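You operate a simulated robot arm through the tools that you are given. There is no shell and no other tool.

The job below is to be done with a simulated robot arm. You get a single attempt, and the scene is never put back.

JOB
Clamp the green block in the work table's vise and fix the 10 KG pin in it.
Fine: jaw closed and lever locked first; the block's dial ends at LOCK; leave the other block alone.

The check looks at the end state, three seconds after you hand in, the way a careful person would. Anything else that was tipped, shoved, dropped, spilled or broken makes it a failure.

ROBOT AND FRAMES
A 7-joint arm with a two-finger parallel gripper, fixed in place. Base frame: the origin is at the foot of the arm, x ahead of it, y to its left, z up; the work surface is at about z = 86.4. Units: cm, rad, N and s.
With the tool pointing down near the work surface it reaches from about 30 to 70 cm from the base axis. Its first joint turns from -1.152 to 1.152 rad. Payload 1.57 kg.
Tool frame: the origin (TCP) lies between the finger pads and is the grasp point; the fingertips stand 3 cm ahead of it; z points along the fingers, y is the line along which they close. Largest opening 11 cm; finger width 2.4, thickness 1.2; the body of the gripper, 4.8 by 11.2 cm, starts 7.8 cm behind the TCP.
Orientation is that of the tool frame in the base frame, as a unit quaternion [x, y, z, w]. With the fingers straight down and closing along the base's y, the tool's x points along the base's -x, its y along +y and its z along -z.

CONTROLS
- The arm moves only by the tool send_rows. Its argument "motion" is a list of rows, each a list of 3 entries, a list of its own where there are three numbers: the shift along the tool's x, y, z in mm, then the turn, a rotation vector about the tool's x, y, z in rad, then the opening, from 0 (shut) to 1 (fully open). In form: [[[tx, ty, tz], [wx, wy, wz], gripper], ...]. A call has 1 to 20 rows; each row is the pose to reach, as a shift and turn from the pose commanded when the call began, along the tool's axes at that moment. A row lasts 0.2 s, in which the tool goes at most 5 cm and 0.15 rad; a call with a longer step from one row to the next is refused whole, and so is a gripper value outside its range. A pose out of reach is approached as far as the arm can. The call stops where the force on the tool passes 40 N (or 10 N more than at its start, if that is more) or the arm is blocked; 0.2 s more then pass. Each finger travels about 10.8 cm/s and halts on what it meets, pressing with about 33 N; the grip force reading is that of the motor and also rises with nothing between the fingers. The clock runs only during rows and for 0.2 s after the last one: add rows that repeat a pose to give the fingers time. The reply holds the time, the measured pose of the TCP, the force on the tool along the base axes, the opening and the grip force, in the units named above and with some noise, with the torque about the TCP (base axes, N m) and any sound that the robot's microphone picked up.
- Cameras (640 x 400 px; columns grow to the right, rows downward): "scene" is fixed at [16.17, -38.85, 140.82]; the picture's right is [0.81, -0.59, 0.00], its down [-0.35, -0.49, -0.80] and it looks along [0.47, 0.65, -0.60] (base axes); focal length 314 px, centre (320, 200). "wrist" rides on the gripper at [7, 1.6, -14.1] in the tool frame; the picture's right is [-0.23, 0.97, 0.00], its down [-0.86, -0.20, -0.48] and it looks along [-0.47, -0.11, 0.88] (tool axes); focal length 222 px, centre (320, 200). There is no depth. A picture from a camera that has moved, and an enlarged one, comes with that camera's place and axes in the base frame and with its lens. The place of the scene camera against the robot may be out by one fixed shift of up to 1.2 cm in any direction.
- get_image(camera): a new picture of that camera. The clock stands still meanwhile.
- enlarge(camera, box): a new picture of the part [left, top, right, bottom] of that camera's present view, enlarged. The clock stands still meanwhile.
- finish_job(): hands the job in; it is judged then, once.

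Nothing tells you positions but the pictures and the camera data. Unless the task says otherwise, let go and move clear before handing in.

The tools are called as name(argument=value, ...) on one line, values as JSON. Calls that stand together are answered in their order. send_rows: Moves the arm, as the interface text tells. Its arguments: {"type":"object","properties":{"motion":{"type":"array"}},"required":["motion"]} The other tools are called the same way: get_image (camera) takes a picture; enlarge (camera, box) takes an enlarged picture of a part of a camera's view; finish_job () hands the job in.

At the start:

```text
t: 0.0
eef_pos: [46.52, 0.98, 120.69]
ee_rot: [0.001, 1.0, 0.0, -0.001]
ft_force: [-0.7, 0.2, 0.9]
torque: [0.03, 0.02, 0.03]
opening: 11.02
grip_force: 0.1
```

scene: 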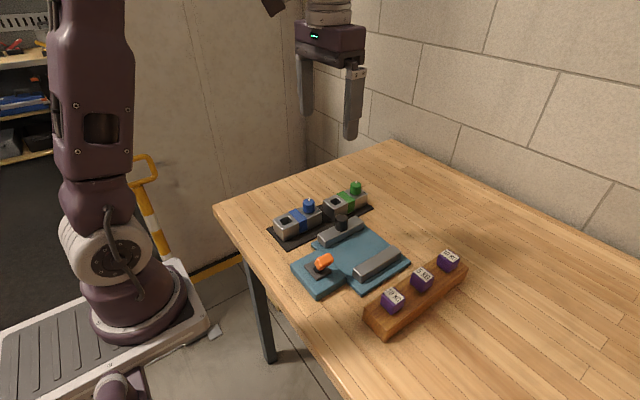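
wrist: 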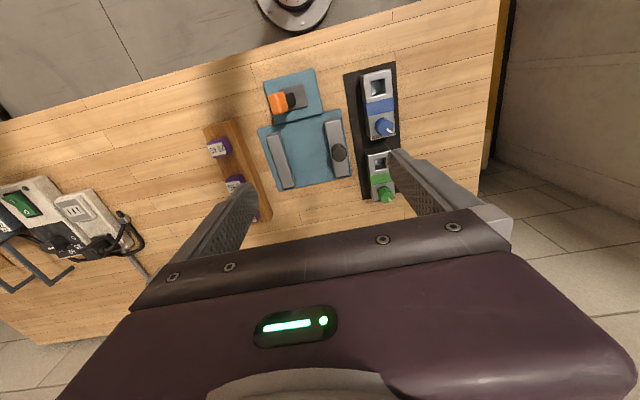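

I see a blue vise with an orange lever and a dark knob, two blocks (blue and green) on a black mat, and a wooden rack with three purple pins. I'll look closer before moving.

enlarge(camera="scene", box=[250, 170, 410, 270])

enlarge(camera="scene", box=[280, 200, 480, 340])

enlarge(camera="wrist", box=[180, 50, 420, 220])

enlarge(camera="scene", box=[360, 240, 480, 320])

```text
4.00 times, centred on (330, 220) of scene
camera zoom: at [16.17, -38.85, 140.82], right [0.81, -0.59, 0.0], down [-0.35, -0.49, -0.8], along [0.47, 0.65, -0.6], focal length 1257 px, centre (280, 120)
```

zoom: 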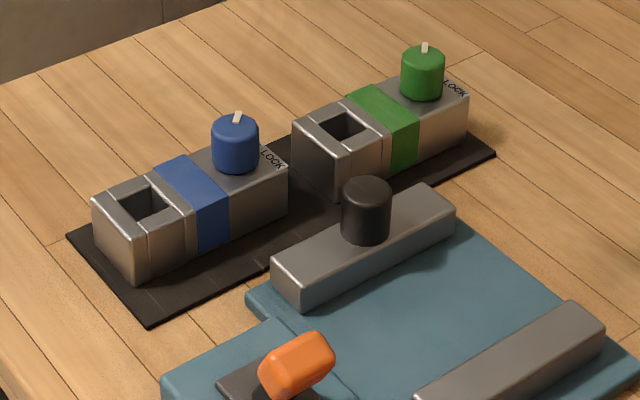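

```text
2.86 times, centred on (380, 270) of scene
camera zoom: at [16.17, -38.85, 140.82], right [0.81, -0.59, 0.0], down [-0.35, -0.49, -0.8], along [0.47, 0.65, -0.6], focal length 898 px, centre (149, 0)
```

zoom: 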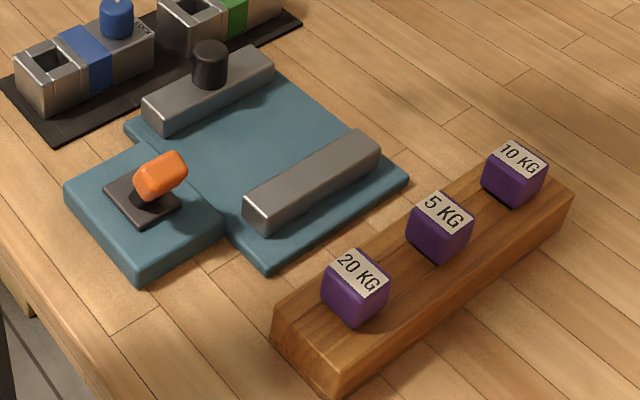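

```text
2.35 times, centred on (300, 135) of wrist
camera zoom: at [39.51, 2.61, 134.91], right [0.23, 0.97, 0.0], down [0.86, -0.2, 0.48], along [0.47, -0.11, -0.88], focal length 523 px, centre (367, 353)
```

zoom: 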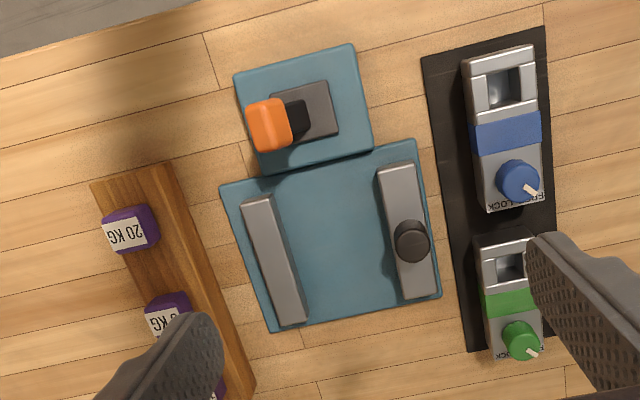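

```text
5.00 times, centred on (420, 280) of scene
camera zoom: at [16.17, -38.85, 140.82], right [0.81, -0.59, 0.0], down [-0.35, -0.49, -0.8], along [0.47, 0.65, -0.6], focal length 1571 px, centre (-180, -200)
```

zoom: 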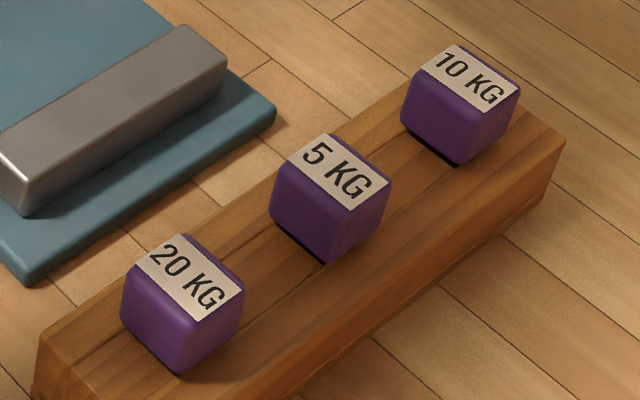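

The vise jaws appear to be around (52, -9) and (52, 3), the green block around (60, 11), the blue one around (46, 12), and the pins run along the left rack. I'll move the wrist camera over the green block for a closer view.

send_rows(motion=[[[-20, 15, 22], [0, 0, 0], 1], [[-40, 30, 45], [0, 0, 0], 1], [[-60, 45, 68], [0, 0, 0], 1], [[-80, 60, 90], [0, 0, 0], 1], [[-100, 75, 113], [0, 0, 0], 1], [[-120, 90, 135], [0, 0, 0], 1], [[-135, 103, 147], [0, 0, 0], 1], [[-135, 103, 147], [0, 0, 0], 1]])

get_image(camera="wrist")

enlarge(camera="wrist", box=[240, 130, 400, 230])

```text
t: 1.8
eef_pos: [59.99, 11.65, 105.89]
ee_rot: [-0.002, 1.0, 0.0, 0.0]
ft_force: [0.7, -1.3, 0.2]
torque: [-0.04, -0.01, 0.02]
opening: 11.02
grip_force: 0.1
```

```text
taken
camera wrist: at [53.02, 13.13, 120.08], right [0.23, 0.97, 0.0], down [0.86, -0.2, 0.48], along [0.47, -0.11, -0.88], focal length 222 px, centre (320, 200)
```

wrist: 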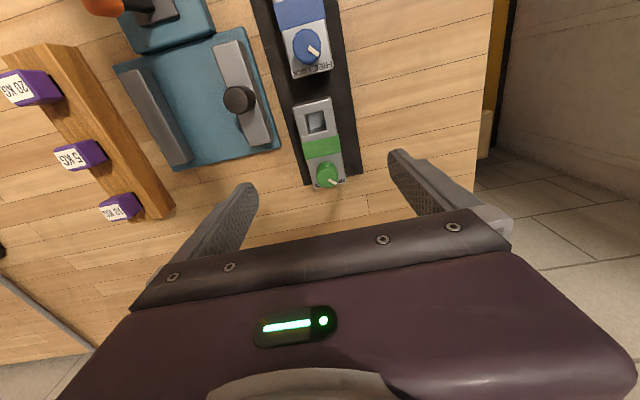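

```text
4.00 times, centred on (320, 180) of wrist
camera zoom: at [53.02, 13.13, 120.08], right [0.23, 0.97, 0.0], down [0.86, -0.2, 0.48], along [0.47, -0.11, -0.88], focal length 888 px, centre (320, 280)
```

zoom: 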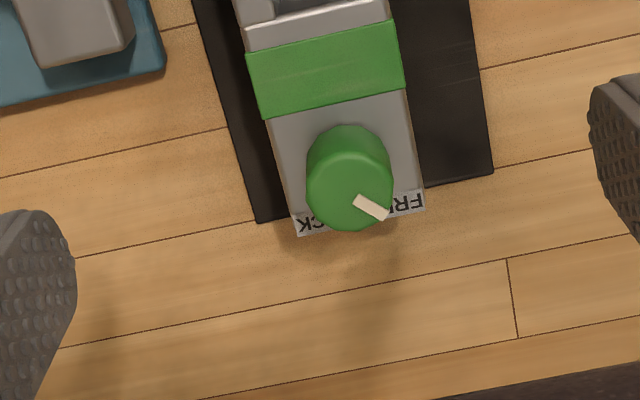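

The green dial points at FREE now, with LOCK on its −y side. I'll take more zoomed views from here to measure the vise, pins and blocks.

enlarge(camera="wrist", box=[240, 80, 400, 180])

enlarge(camera="wrist", box=[60, 130, 220, 230])

enlarge(camera="wrist", box=[80, 0, 320, 180])

enlarge(camera="scene", box=[310, 170, 390, 220])

```text
4.00 times, centred on (320, 130) of wrist
camera zoom: at [53.02, 13.13, 120.08], right [0.23, 0.97, 0.0], down [0.86, -0.2, 0.48], along [0.47, -0.11, -0.88], focal length 888 px, centre (320, 480)
```

zoom: 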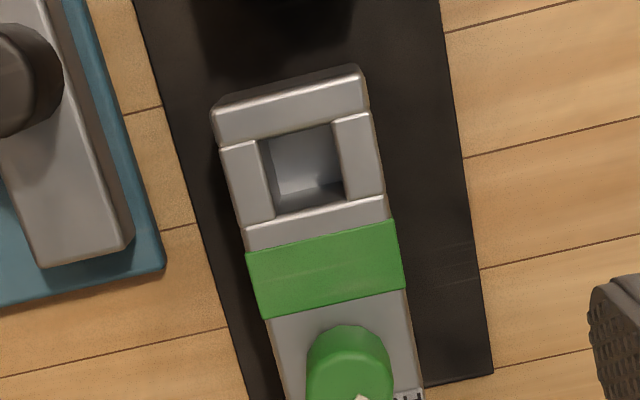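

```text
4.00 times, centred on (140, 180) of wrist
camera zoom: at [53.02, 13.13, 120.08], right [0.23, 0.97, 0.0], down [0.86, -0.2, 0.48], along [0.47, -0.11, -0.88], focal length 888 px, centre (1040, 280)
```

zoom: 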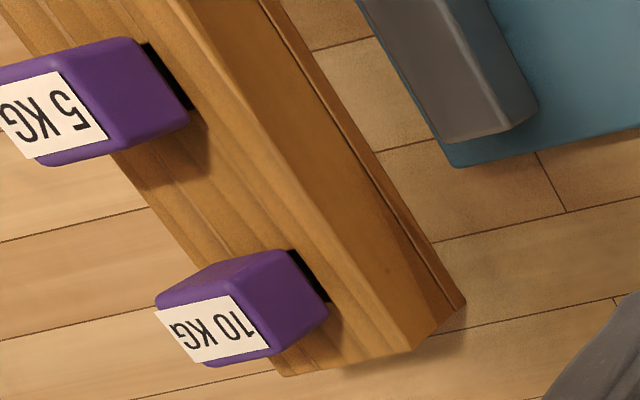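

```text
2.22 times, centred on (200, 90) of wrist
camera zoom: at [53.02, 13.13, 120.08], right [0.23, 0.97, 0.0], down [0.86, -0.2, 0.48], along [0.47, -0.11, -0.88], focal length 494 px, centre (587, 444)
```

zoom: 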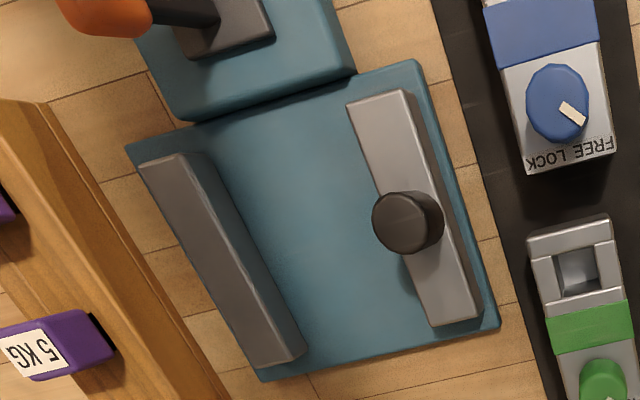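

```text
8.00 times, centred on (350, 195) of scene
camera zoom: at [16.17, -38.85, 140.82], right [0.81, -0.59, 0.0], down [-0.35, -0.49, -0.8], along [0.47, 0.65, -0.6], focal length 2514 px, centre (80, 240)
```

zoom: 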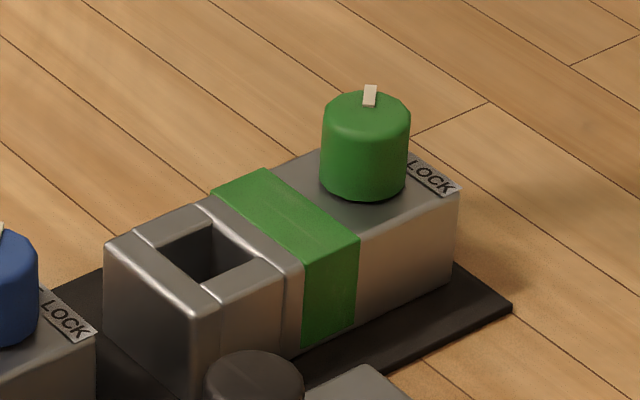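

The block's top is about z = 90, about 5 cm wide and centred near y ≈ 11.5. Next I'll move over the vise to look at it.

send_rows(motion=[[[20, -30, 0], [0, 0, 0], 1], [[40, -60, 0], [0, 0, 0], 1], [[60, -90, 0], [0, 0, 0], 1], [[80, -120, 0], [0, 0, 0], 1], [[80, -145, 0], [0, 0, 0], 1], [[80, -145, 0], [0, 0, 0], 1]])

get_image(camera="wrist")

enlarge(camera="wrist", box=[160, 0, 480, 200])

```text
t: 3.2
eef_pos: [52.09, -3.25, 106.17]
ee_rot: [0.0, 1.0, -0.001, 0.0]
ft_force: [-0.3, 0.1, 0.5]
torque: [0.03, 0.02, 0.0]
opening: 11.0
grip_force: 0.0
```

```text
taken
camera wrist: at [45.09, -1.56, 120.29], right [0.23, 0.97, 0.0], down [0.86, -0.2, 0.48], along [0.47, -0.11, -0.88], focal length 222 px, centre (320, 200)
```

wrist: 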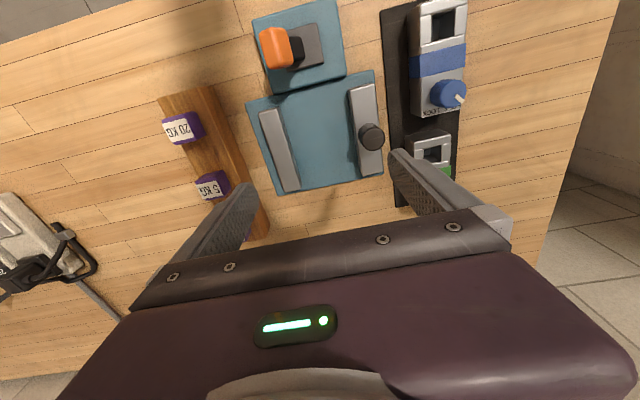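

```text
2.00 times, centred on (320, 100) of wrist
camera zoom: at [45.09, -1.56, 120.29], right [0.23, 0.97, 0.0], down [0.86, -0.2, 0.48], along [0.47, -0.11, -0.88], focal length 444 px, centre (320, 400)
```

zoom: 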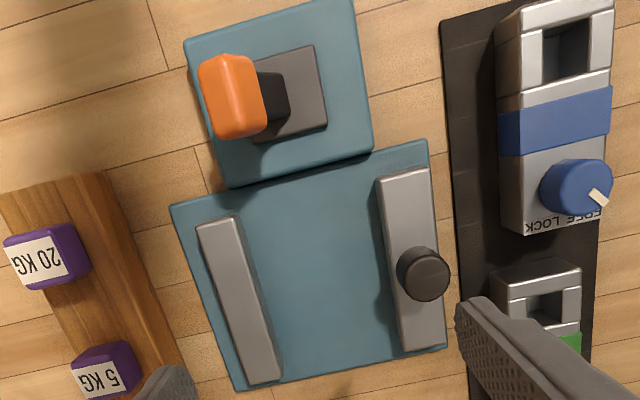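

Vise: fixed jaw inner face at y ≈ −7.6, moving jaw (knob at about (52.7, 3)) inner face at y ≈ 1.5, and both run x 47–59. Next I'll look at the lever up close.

send_rows(motion=[[[40, 0, 20], [0, 0, 0], 1], [[80, -10, 40], [0, 0, 0], 1], [[95, -30, 50], [0, 0, 0], 1], [[95, -30, 50], [0, 0, 0], 1]])

get_image(camera="wrist")

enlarge(camera="wrist", box=[220, 80, 420, 205])

enlarge(camera="scene", box=[280, 240, 360, 300])

```text
t: 4.2
eef_pos: [42.35, -6.05, 100.83]
ee_rot: [-0.001, 1.0, 0.0, 0.001]
ft_force: [-0.3, -1.2, 0.4]
torque: [-0.01, 0.0, -0.02]
opening: 10.99
grip_force: 0.0
```

```text
taken
camera wrist: at [35.4, -4.6, 115.04], right [0.23, 0.97, 0.0], down [0.86, -0.2, 0.48], along [0.47, -0.11, -0.88], focal length 222 px, centre (320, 200)
```

wrist: 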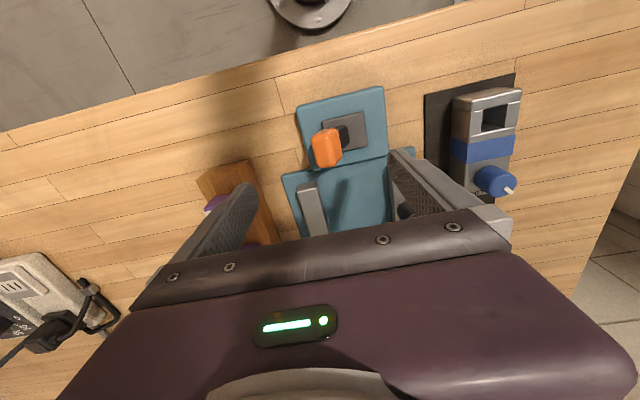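

```text
3.20 times, centred on (320, 142) of wrist
camera zoom: at [35.4, -4.6, 115.04], right [0.23, 0.97, 0.0], down [0.86, -0.2, 0.48], along [0.47, -0.11, -0.88], focal length 711 px, centre (320, 384)
```

zoom: 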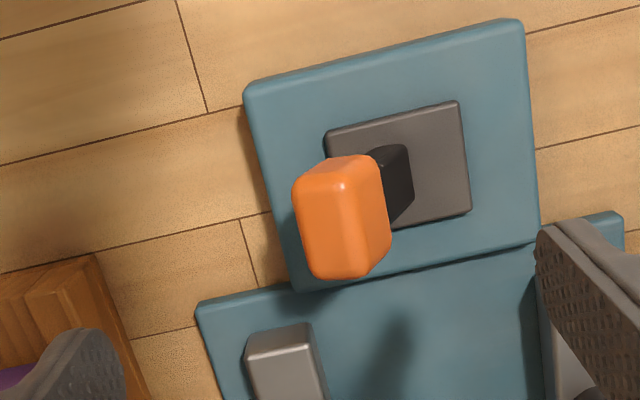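

```text
6.67 times, centred on (320, 270) of scene
camera zoom: at [16.17, -38.85, 140.82], right [0.81, -0.59, 0.0], down [-0.35, -0.49, -0.8], along [0.47, 0.65, -0.6], focal length 2095 px, centre (320, -267)
```

zoom: 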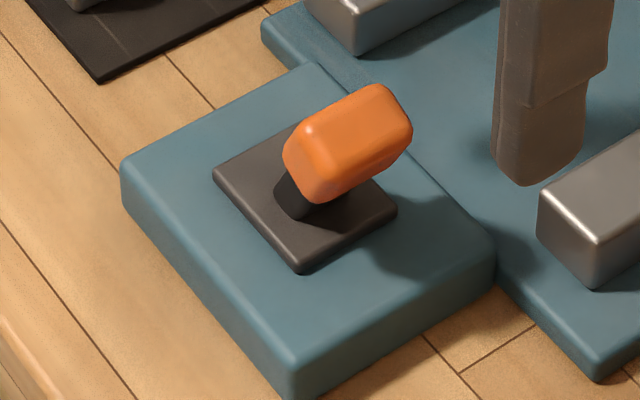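

The lever is a rocker on a dark plate at about (41.3, −3), with its orange bar leaning to −y at about (41.4, −5.2, 94). Next I'll look at the 10 KG pin at about (62, −19).

send_rows(motion=[[[-20, -10, -40], [0, 0, 0], 1], [[-55, -35, -42], [0, 0, 0], 1], [[-90, -60, -42], [0, 0, 0], 1], [[-125, -85, -42], [0, 0, 0], 1], [[-160, -105, -42], [0, 0, 0], 1], [[-180, -125, -32], [0, 0, 0], 1], [[-180, -125, -32], [0, 0, 0], 1]])

get_image(camera="wrist")

enlarge(camera="wrist", box=[240, 60, 400, 220])

```text
t: 5.8
eef_pos: [60.77, -18.72, 104.17]
ee_rot: [0.001, 1.0, 0.0, 0.0]
ft_force: [0.1, 0.0, 0.7]
torque: [-0.01, -0.01, 0.02]
opening: 10.98
grip_force: 0.1
```

```text
taken
camera wrist: at [53.66, -17.1, 118.34], right [0.23, 0.97, 0.0], down [0.86, -0.2, 0.48], along [0.47, -0.11, -0.88], focal length 222 px, centre (320, 200)
```

wrist: 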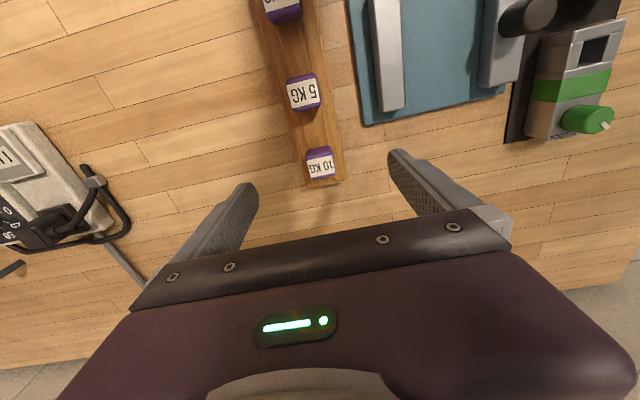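

```text
2.50 times, centred on (320, 140) of wrist
camera zoom: at [53.66, -17.1, 118.34], right [0.23, 0.97, 0.0], down [0.86, -0.2, 0.48], along [0.47, -0.11, -0.88], focal length 555 px, centre (320, 350)
```

zoom: 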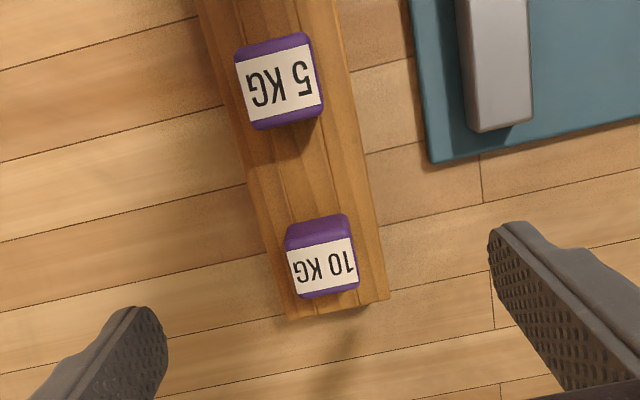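

The 10 KG pin head is at about (62.9, −19.1), square to the axes. Now I'll go over the green block, narrow the gripper and check alignment.

send_rows(motion=[[[0, 45, 0], [0, 0, 0], 0.8], [[0, 90, 0], [0, 0, 0], 0.65], [[0, 135, 0], [0, 0, 0], 0.65], [[0, 180, 0], [0, 0, 0], 0.65], [[0, 225, 0], [0, 0, 0], 0.65], [[0, 270, 0], [0, 0, 0], 0.65], [[0, 302, 0], [0, 0, 0], 0.65], [[0, 302, 50], [0, 0, 0], 0.65], [[0, 302, 50], [0, 0, 0], 0.65]])

get_image(camera="wrist")

enlarge(camera="wrist", box=[240, 100, 400, 230])

get_image(camera="scene")

```text
t: 7.8
eef_pos: [60.17, 11.43, 99.17]
ee_rot: [0.0, 1.0, 0.0, 0.001]
ft_force: [0.1, -0.2, -0.3]
torque: [0.02, 0.02, -0.01]
opening: 7.15
grip_force: 0.0
```

```text
taken
camera wrist: at [53.28, 13.04, 113.35], right [0.23, 0.97, 0.0], down [0.86, -0.2, 0.48], along [0.47, -0.11, -0.88], focal length 222 px, centre (320, 200)
```

wrist: 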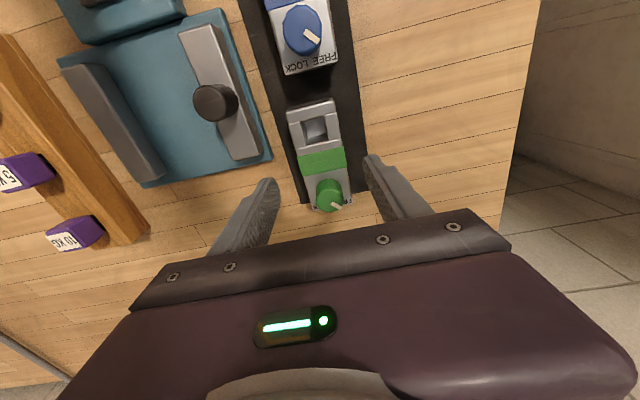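

```text
3.08 times, centred on (320, 165) of wrist
camera zoom: at [53.28, 13.04, 113.35], right [0.23, 0.97, 0.0], down [0.86, -0.2, 0.48], along [0.47, -0.11, -0.88], focal length 684 px, centre (320, 308)
```

zoom: 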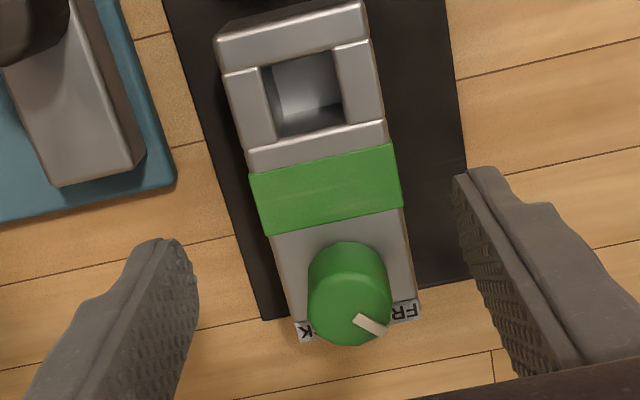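

```text
taken
```

scene: 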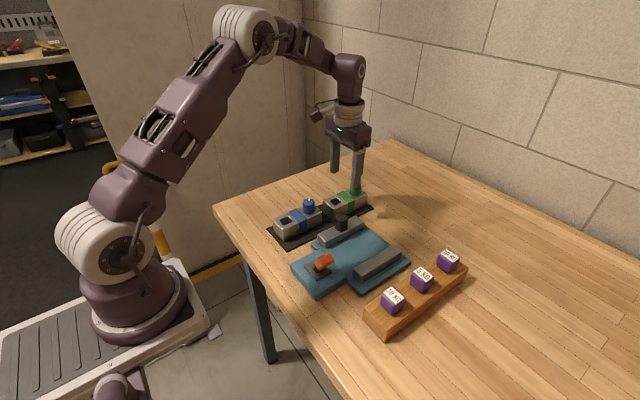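

The green block's centre is at (61.0, 11.46), aligned with the axes, with its top at z ≈ 90.5. I'll descend over the stripe and grip.

send_rows(motion=[[[-7, 0, 30], [0, 0, 0], 0.65], [[-7, 0, 60], [0, 0, 0], 0.65], [[-7, 0, 80], [0, 0, 0], 0.65], [[-7, 0, 87], [0, 0, 0], 0.65], [[-7, 0, 87], [0, 0, 0], 0.65]])

get_image(camera="wrist")

enlarge(camera="scene", box=[290, 150, 410, 230])

```text
t: 9.0
eef_pos: [60.99, 11.53, 90.6]
ee_rot: [0.0, 1.0, 0.0, 0.0]
ft_force: [-0.6, 0.6, 0.4]
torque: [0.02, 0.01, -0.04]
opening: 7.15
grip_force: 0.1
```

```text
taken
camera wrist: at [54.06, 13.05, 104.71], right [0.23, 0.97, 0.0], down [0.86, -0.2, 0.48], along [0.47, -0.11, -0.88], focal length 222 px, centre (320, 200)
```

wrist: 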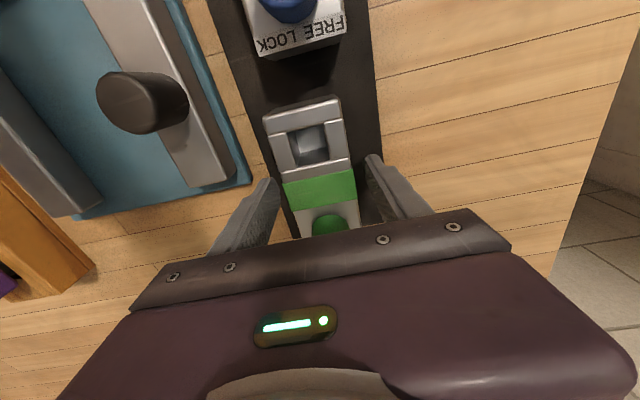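

```text
5.00 times, centred on (350, 190) of scene
camera zoom: at [16.17, -38.85, 140.82], right [0.81, -0.59, 0.0], down [-0.35, -0.49, -0.8], along [0.47, 0.65, -0.6], focal length 1571 px, centre (170, 250)
```

zoom: 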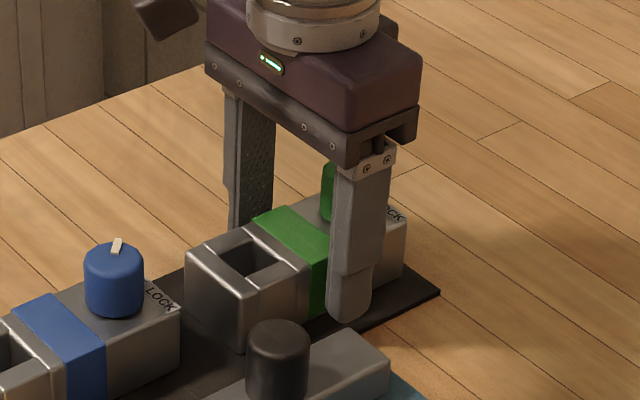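

The fingers straddle the stripe with the tips just above the mat. I'll close and lift.

send_rows(motion=[[[0, 0, 0], [0, 0, 0], 0.45], [[0, 0, 0], [0, 0, 0], 0], [[0, 0, 0], [0, 0, 0], 0], [[0, 0, -10], [0, 0, 0], 0], [[0, 0, -30], [0, 0, 0], 0], [[0, 0, -60], [0, 0, 0], 0], [[0, 0, -80], [0, 0, 0], 0], [[0, 0, -80], [0, 0, 0], 0]])

get_image(camera="wrist")

get_image(camera="scene")

```text
t: 10.8
eef_pos: [61.13, 11.51, 98.67]
ee_rot: [0.0, 1.0, 0.0, 0.0]
ft_force: [-0.1, 0.4, -5.1]
torque: [0.04, 0.04, -0.02]
opening: 4.97
grip_force: 32.7
```

```text
taken
camera wrist: at [54.17, 13.06, 112.82], right [0.23, 0.97, 0.0], down [0.86, -0.2, 0.48], along [0.47, -0.11, -0.88], focal length 222 px, centre (320, 200)
```

wrist: 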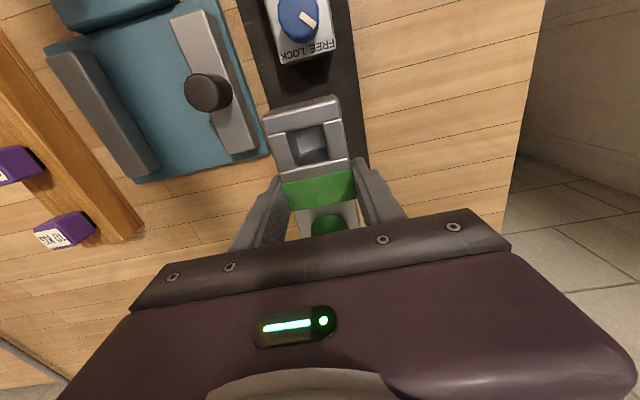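

```text
taken
```

scene: 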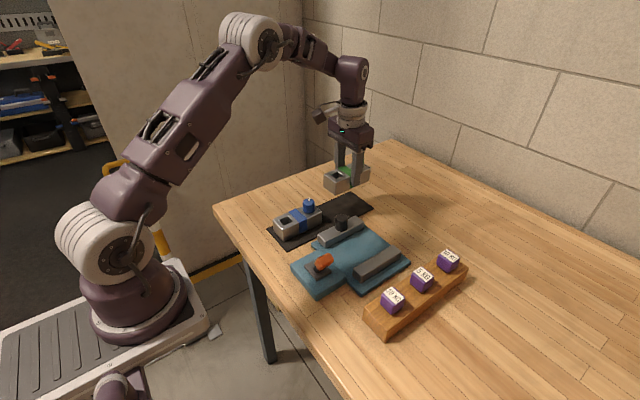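

The block is held, 4.97 cm wide. I'll carry it high over the knob to a point above the gap between the jaws.

send_rows(motion=[[[0, 0, -35], [0, 0, 0], 0], [[10, -20, -40], [0, 0, 0], 0], [[25, -50, -40], [0, 0, 0], 0], [[40, -80, -40], [0, 0, 0], 0], [[60, -110, -40], [0, 0, 0], 0], [[75, -130, -40], [0, 0, 0], 0], [[81, -145, -40], [0, 0, 0], 0], [[81, -145, -40], [0, 0, 0], 0], [[81, -145, -40], [0, 0, 0], 0]])

get_image(camera="wrist")

enlarge(camera="wrist", box=[200, 40, 440, 220])

enlarge(camera="scene", box=[270, 180, 430, 300])

```text
t: 12.8
eef_pos: [53.02, -2.97, 102.49]
ee_rot: [0.0, 1.0, 0.0, 0.0]
ft_force: [0.6, 0.0, -4.2]
torque: [0.03, 0.05, -0.01]
opening: 4.99
grip_force: 33.0
```

```text
taken
camera wrist: at [46.08, -1.36, 116.59], right [0.23, 0.97, 0.0], down [0.86, -0.2, 0.48], along [0.47, -0.11, -0.88], focal length 222 px, centre (320, 200)
```

wrist: 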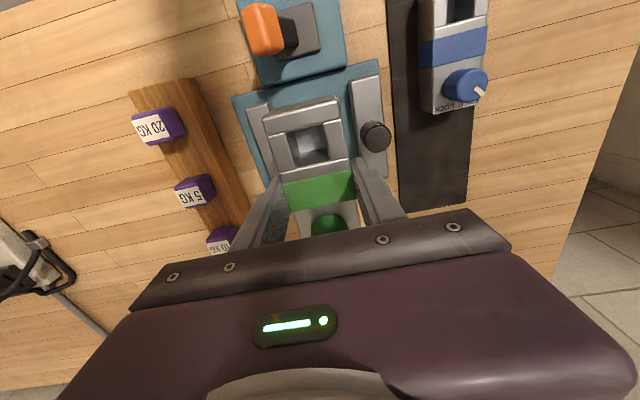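

```text
2.22 times, centred on (320, 130) of wrist
camera zoom: at [46.08, -1.36, 116.59], right [0.23, 0.97, 0.0], down [0.86, -0.2, 0.48], along [0.47, -0.11, -0.88], focal length 494 px, centre (320, 356)
```

zoom: 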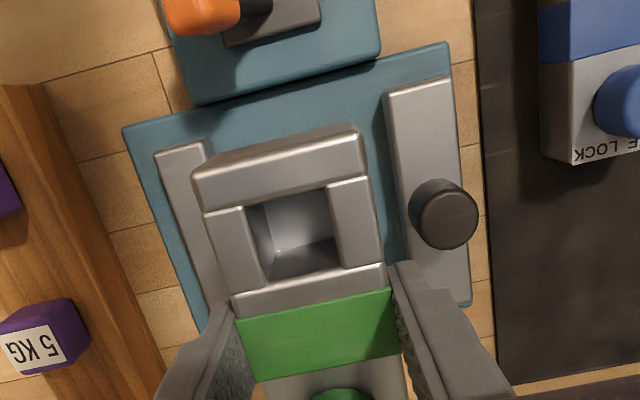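

```text
3.33 times, centred on (350, 240) of scene
camera zoom: at [16.18, -38.86, 140.82], right [0.81, -0.59, 0.0], down [-0.35, -0.49, -0.8], along [0.47, 0.65, -0.6], focal length 1048 px, centre (220, 67)
```

zoom: 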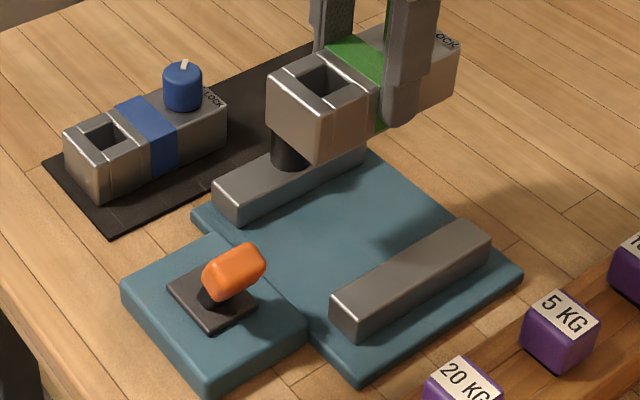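

The block is centred between the jaw faces (−7.64 and 1.56). I'll lower it to just above the plate.

send_rows(motion=[[[0, -1, 30], [0, 0, 0], 0], [[0, -1, 60], [0, 0, 0], 0], [[0, -1, 85], [0, 0, 0], 0], [[0, -1, 97], [0, 0, 0], 0], [[0, -1, 97], [0, 0, 0], 0]])

get_image(camera="wrist")

enlarge(camera="scene", box=[290, 200, 410, 290])

```text
t: 14.0
eef_pos: [53.04, -3.07, 92.84]
ee_rot: [0.0, 1.0, 0.001, 0.001]
ft_force: [-0.7, 0.1, -4.2]
torque: [-0.02, 0.01, 0.02]
opening: 4.98
grip_force: 32.8
```

```text
taken
camera wrist: at [46.04, -1.46, 106.96], right [0.23, 0.97, 0.0], down [0.86, -0.2, 0.48], along [0.47, -0.11, -0.88], focal length 222 px, centre (320, 200)
```

wrist: 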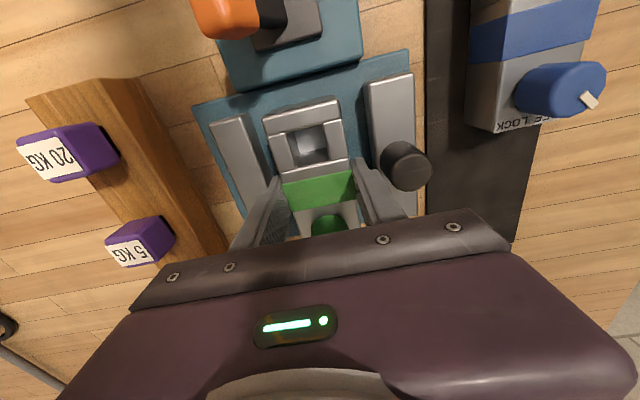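

```text
4.44 times, centred on (350, 245) of scene
camera zoom: at [16.18, -38.85, 140.82], right [0.81, -0.59, 0.0], down [-0.35, -0.49, -0.8], along [0.47, 0.65, -0.6], focal length 1397 px, centre (187, 0)
```

zoom: 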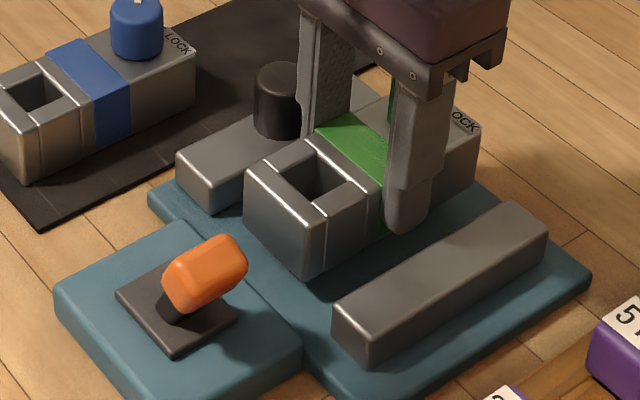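

send_rows(motion=[[[0, 0, 5], [0, 0, 0], 0], [[0, 0, 9], [0, 0, 0], 0], [[0, 0, 9], [0, 0, 0], 0]])

```text
t: 14.8
eef_pos: [53.03, -3.06, 91.77]
ee_rot: [-0.001, 1.0, 0.0, 0.0]
ft_force: [-0.5, -0.4, -3.5]
torque: [-0.01, 0.03, -0.04]
opening: 4.96
grip_force: 32.5
```

I'm still in free air, so I'll continue down in small steps.

send_rows(motion=[[[0, 0, 2], [0, 0, 0], 0], [[0, 0, 3], [0, 0, 0], 0], [[0, 0, 3], [0, 0, 0], 0]])

enlarge(camera="scene", box=[310, 220, 390, 280])

```text
t: 15.6
eef_pos: [52.9, -3.02, 91.61]
ee_rot: [0.0, 1.0, 0.0, -0.001]
ft_force: [0.4, -0.4, -4.9]
torque: [0.01, 0.02, 0.01]
opening: 4.99
grip_force: 32.5
```

```text
6.67 times, centred on (350, 250) of scene
camera zoom: at [16.18, -38.85, 140.82], right [0.81, -0.59, 0.0], down [-0.35, -0.49, -0.8], along [0.47, 0.65, -0.6], focal length 2095 px, centre (120, -133)
```

zoom: 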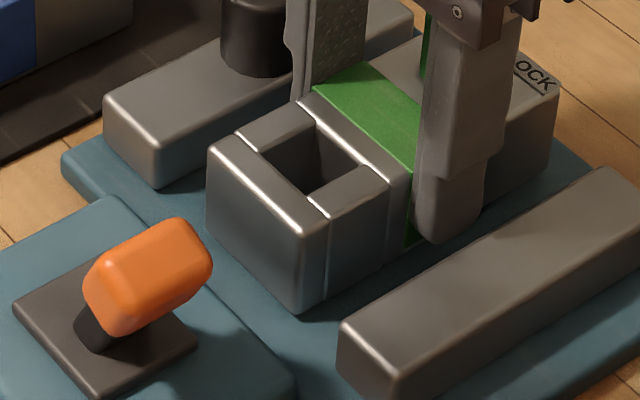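

send_rows(motion=[[[0, 0, 2], [0, 0, 0], 0], [[0, 0, 3], [0, 0, 0], 0], [[0, 0, 3], [0, 0, 0], 0]])

```text
t: 16.4
eef_pos: [53.07, -3.06, 91.39]
ee_rot: [-0.001, 1.0, 0.001, 0.001]
ft_force: [0.5, 1.7, 11.4]
torque: [0.05, 0.81, -0.08]
opening: 4.98
grip_force: 32.8
```

It has touched the plate, so I'll open the fingers slightly and lift straight out.

send_rows(motion=[[[0, 0, -1], [0, 0, 0], 0], [[0, 0, -1], [0, 0, 0], 0.515], [[0, 0, -1], [0, 0, 0], 0.525], [[0, 0, -1], [0, 0, 0], 0.525]])

get_image(camera="wrist")

enlarge(camera="scene", box=[310, 200, 430, 290])

```text
t: 17.4
eef_pos: [53.04, -3.04, 91.39]
ee_rot: [0.0, 1.0, 0.0, 0.0]
ft_force: [-0.3, 0.7, 0.4]
torque: [0.02, 0.01, 0.01]
opening: 5.78
grip_force: 0.1
```

```text
taken
camera wrist: at [46.09, -1.49, 105.58], right [0.23, 0.97, 0.0], down [0.86, -0.2, 0.48], along [0.47, -0.11, -0.88], focal length 222 px, centre (320, 200)
```

wrist: 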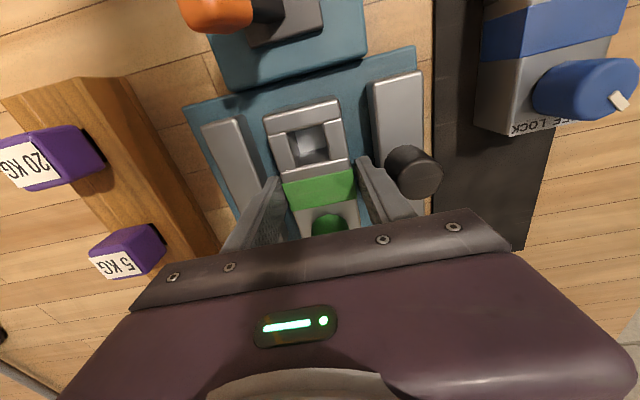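

```text
4.44 times, centred on (370, 245) of scene
camera zoom: at [16.17, -38.85, 140.82], right [0.81, -0.59, 0.0], down [-0.35, -0.49, -0.8], along [0.47, 0.65, -0.6], focal length 1397 px, centre (98, 0)
```

zoom: 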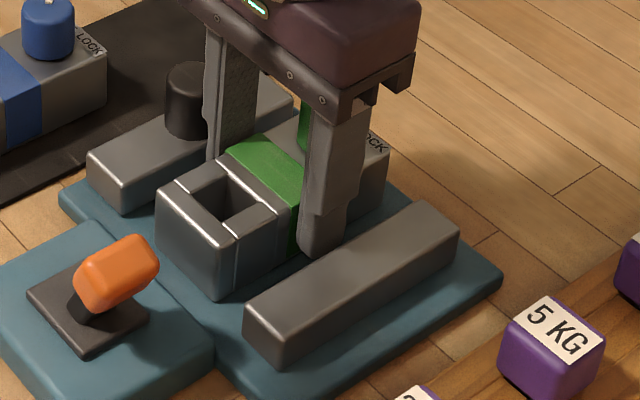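

The block is released on the plate. I'll lift clear and look at the knob for the push.

send_rows(motion=[[[0, 0, -20], [0, 0, 0], 0.525], [[0, 0, -60], [0, 0, 0], 0.525], [[0, 20, -100], [0, 0, 0], 0.3], [[20, 50, -110], [0, 0, 0], 0], [[20, 90, -110], [0, 0, 0], 0], [[20, 90, -110], [0, 0, 0], 0]])

get_image(camera="wrist")

enlarge(camera="wrist", box=[170, 60, 410, 210])

enlarge(camera="scene", box=[270, 180, 430, 300])

```text
t: 18.8
eef_pos: [51.24, 5.96, 102.53]
ee_rot: [0.0, 1.0, 0.0, 0.0]
ft_force: [-0.4, 0.7, -0.6]
torque: [-0.02, -0.06, -0.03]
opening: 0.01
grip_force: 21.1
```

```text
taken
camera wrist: at [44.22, 7.55, 116.6], right [0.23, 0.97, 0.0], down [0.86, -0.2, 0.48], along [0.47, -0.11, -0.88], focal length 222 px, centre (320, 200)
```

wrist: 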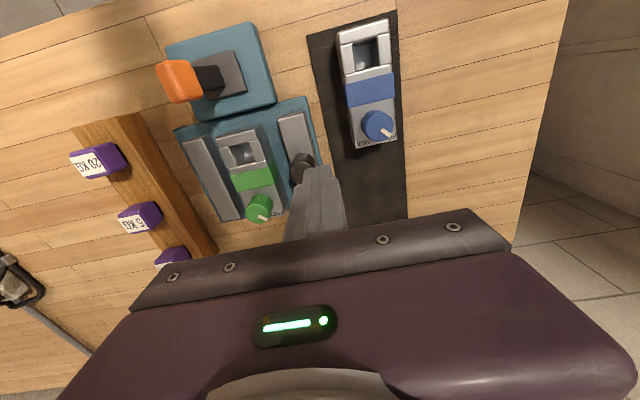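

```text
2.67 times, centred on (290, 135) of wrist
camera zoom: at [44.22, 7.55, 116.6], right [0.23, 0.97, 0.0], down [0.86, -0.2, 0.48], along [0.47, -0.11, -0.88], focal length 592 px, centre (400, 373)
```

zoom: 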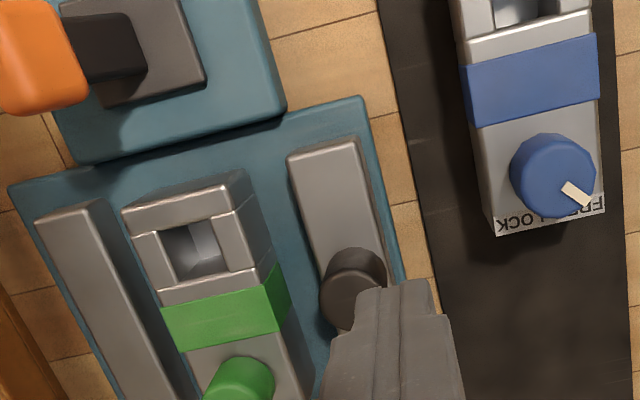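

```text
3.33 times, centred on (350, 240) of scene
camera zoom: at [16.17, -38.85, 140.82], right [0.81, -0.59, 0.0], down [-0.35, -0.49, -0.8], along [0.47, 0.65, -0.6], focal length 1048 px, centre (220, 67)
```

zoom: 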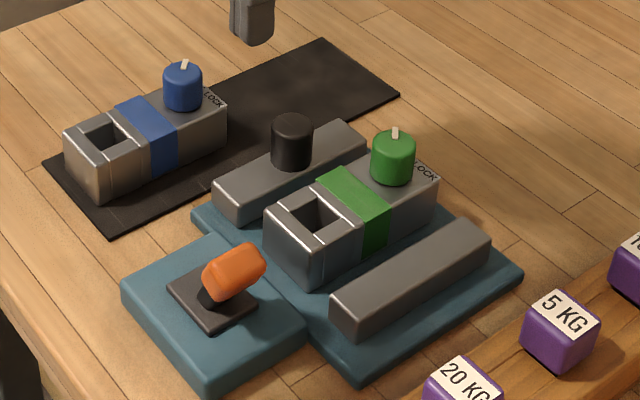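

The knob is at about (53.0, 3.1) with its top at z ≈ 92. I'll lower the closed fingers on its +y side and push toward −y.

send_rows(motion=[[[-18, 7, 0], [0, 0, 0], 0], [[-18, 7, 40], [0, 0, 0], 0], [[-18, 7, 75], [0, 0, 0], 0], [[-18, 7, 95], [0, 0, 0], 0], [[-18, 7, 95], [0, 0, 0], 0]])

enlarge(camera="scene", box=[270, 180, 430, 300])

get_image(camera="wrist")

```text
t: 20.0
eef_pos: [52.81, 6.52, 92.91]
ee_rot: [0.0, 1.0, 0.0, 0.0]
ft_force: [0.3, 0.0, -0.9]
torque: [-0.02, -0.01, 0.02]
opening: 0.01
grip_force: 21.2
```

```text
3.33 times, centred on (350, 240) of scene
camera zoom: at [16.17, -38.85, 140.82], right [0.81, -0.59, 0.0], down [-0.35, -0.49, -0.8], along [0.47, 0.65, -0.6], focal length 1048 px, centre (220, 67)
```

zoom: 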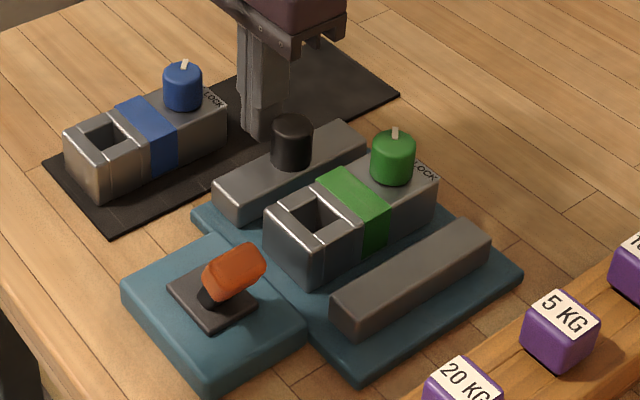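

```text
taken
camera wrist: at [45.75, 8.12, 107.04], right [0.23, 0.97, 0.0], down [0.86, -0.2, 0.48], along [0.47, -0.11, -0.88], focal length 222 px, centre (320, 200)
```

wrist: 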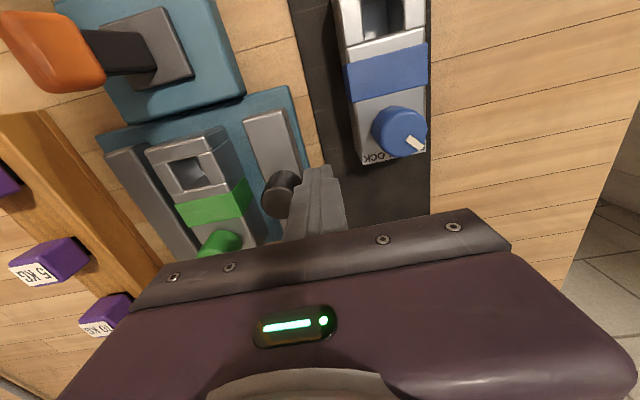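

send_rows(motion=[[[-2, -4, 0], [0, 0, 0], 0], [[-2, -8, 0], [0, 0, 0], 0], [[-2, -12, 0], [0, 0, 0], 0], [[-2, -16, 0], [0, 0, 0], 0], [[-2, -20, 0], [0, 0, 0], 0], [[-2, -24, 0], [0, 0, 0], 0], [[-2, -28, 0], [0, 0, 0], 0], [[-2, -28, 0], [0, 0, 0], 0]])

enlarge(camera="scene", box=[270, 180, 430, 300])

```text
t: 21.8
eef_pos: [52.91, 3.85, 93.0]
ee_rot: [0.0, 1.0, 0.0, 0.001]
ft_force: [0.3, 0.9, -0.2]
torque: [0.0, 0.0, 0.0]
opening: 0.01
grip_force: 21.3
```

```text
3.33 times, centred on (350, 240) of scene
camera zoom: at [16.17, -38.85, 140.82], right [0.81, -0.59, 0.0], down [-0.35, -0.49, -0.8], along [0.47, 0.65, -0.6], focal length 1048 px, centre (220, 67)
```

zoom: 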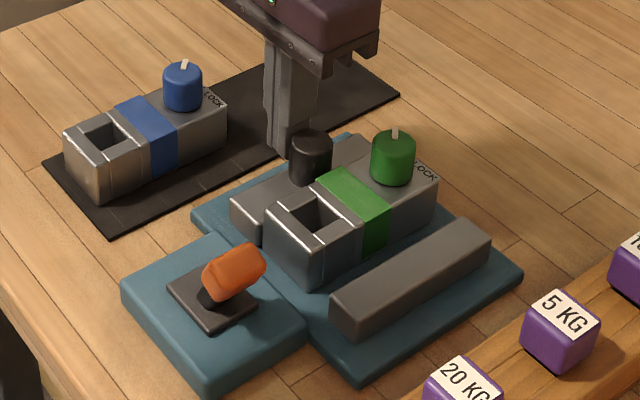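

The jaw slides easily, so I'll keep pushing until it holds the block against the fixed jaw.

send_rows(motion=[[[0, -3, 0], [0, 0, 0], 0], [[0, -6, 0], [0, 0, 0], 0], [[0, -9, 0], [0, 0, 0], 0], [[0, -12, 0], [0, 0, 0], 0], [[0, -15, 0], [0, 0, 0], 0], [[0, -18, 0], [0, 0, 0], 0], [[0, -20, 0], [0, 0, 0], 0], [[0, -20, 0], [0, 0, 0], 0]])

enlarge(camera="scene", box=[270, 180, 430, 300])

```text
t: 23.6
eef_pos: [53.01, 1.83, 92.99]
ee_rot: [0.0, 1.0, 0.0, 0.0]
ft_force: [1.3, 1.5, -0.9]
torque: [0.05, -0.03, 0.0]
opening: 0.0
grip_force: 21.3
```

```text
3.33 times, centred on (350, 240) of scene
camera zoom: at [16.17, -38.85, 140.82], right [0.81, -0.59, 0.0], down [-0.35, -0.49, -0.8], along [0.47, 0.65, -0.6], focal length 1048 px, centre (220, 67)
```

zoom: 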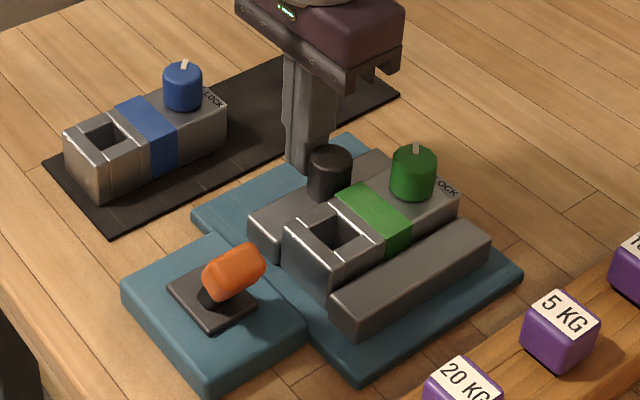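

send_rows(motion=[[[0, -2, 0], [0, 0, 0], 0], [[0, -4, 0], [0, 0, 0], 0], [[0, -6, 0], [0, 0, 0], 0], [[0, -8, 0], [0, 0, 0], 0], [[0, -9, 0], [0, 0, 0], 0], [[0, -10, 0], [0, 0, 0], 0], [[0, -11, 0], [0, 0, 0], 0], [[0, -12, 0], [0, 0, 0], 0]])

enlarge(camera="scene", box=[270, 180, 430, 300])

get_image(camera="wrist")

```text
t: 24.7
eef_pos: [53.02, 1.54, 92.91]
ee_rot: [-0.001, 1.0, 0.005, 0.0]
ft_force: [-0.4, 7.1, 1.4]
torque: [0.04, -0.04, -0.02]
opening: 0.01
grip_force: 21.7
stopped in row 5: the force on the tool passed its limit at 43 N (the readings are from after the stop); the commanded pose is now the measured one
```

```text
3.33 times, centred on (350, 240) of scene
camera zoom: at [16.16, -38.84, 140.83], right [0.81, -0.59, 0.0], down [-0.35, -0.49, -0.8], along [0.47, 0.65, -0.6], focal length 1048 px, centre (220, 67)
```

zoom: 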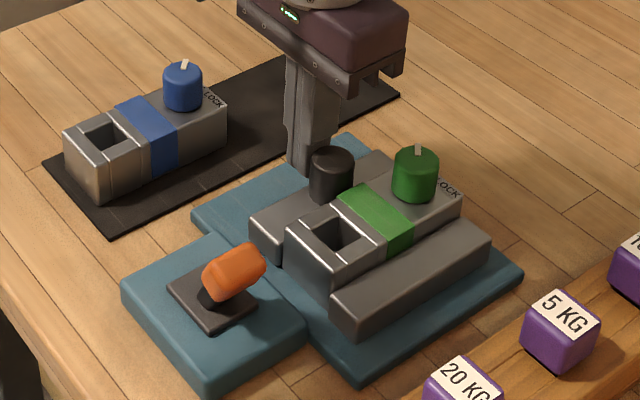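

```text
taken
camera wrist: at [46.05, 3.05, 107.11], right [0.22, 0.98, 0.01], down [0.86, -0.2, 0.48], along [0.47, -0.1, -0.88], focal length 222 px, centre (320, 200)
```

wrist: 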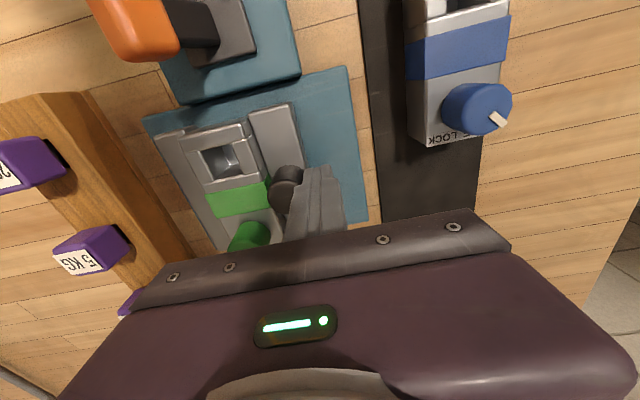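

The jaw stopped against the block at 43 N, so it's closed. I'll back off, rise, and go look at the lever.

send_rows(motion=[[[0, 10, 0], [0.01, 0, 0], 0], [[0, 10, -40], [0.01, 0, 0], 0], [[0, 10, -90], [0.01, 0, 0], 0], [[30, -15, -110], [0.01, 0, 0], 0], [[60, -50, -110], [0.01, 0, 0], 0], [[90, -80, -110], [0.01, 0, 0], 0], [[115, -115, -110], [0.01, 0, 0], 0], [[115, -115, -110], [0.01, 0, 0], 0]])

get_image(camera="wrist")

enlarge(camera="wrist", box=[260, 60, 460, 200])

enlarge(camera="scene", box=[270, 180, 430, 300])

```text
t: 26.5
eef_pos: [41.63, -10.15, 103.92]
ee_rot: [-0.002, 1.0, -0.002, 0.001]
ft_force: [-0.1, -0.4, -0.3]
torque: [0.02, 0.03, -0.02]
opening: 0.01
grip_force: 21.2
```

```text
taken
camera wrist: at [34.56, -8.56, 117.93], right [0.22, 0.97, 0.0], down [0.86, -0.19, 0.48], along [0.47, -0.11, -0.88], focal length 222 px, centre (320, 200)
```

wrist: 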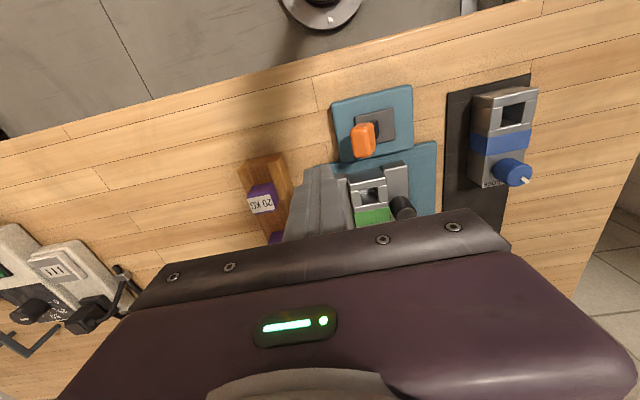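

```text
2.86 times, centred on (360, 130) of wrist
camera zoom: at [34.56, -8.56, 117.93], right [0.22, 0.97, 0.0], down [0.86, -0.19, 0.48], along [0.47, -0.11, -0.88], focal length 635 px, centre (206, 400)
```

zoom: 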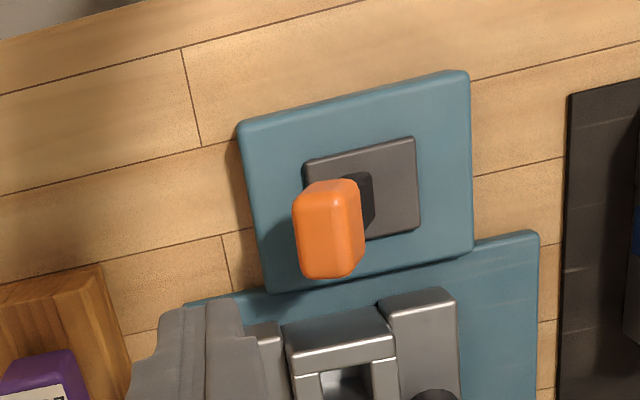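

```text
3.33 times, centred on (350, 240) of scene
camera zoom: at [16.17, -38.86, 140.82], right [0.81, -0.59, 0.0], down [-0.35, -0.49, -0.8], along [0.47, 0.65, -0.6], focal length 1048 px, centre (220, 67)
```

zoom: 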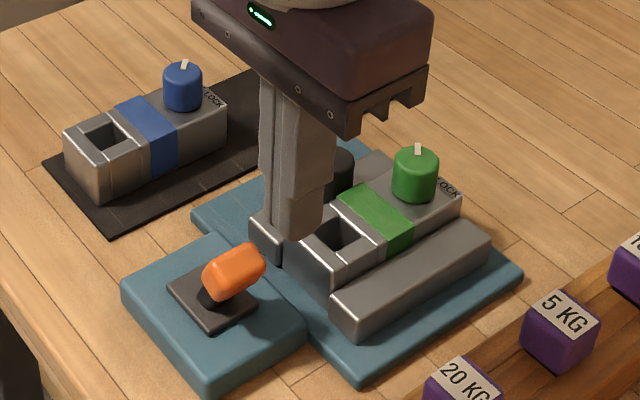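

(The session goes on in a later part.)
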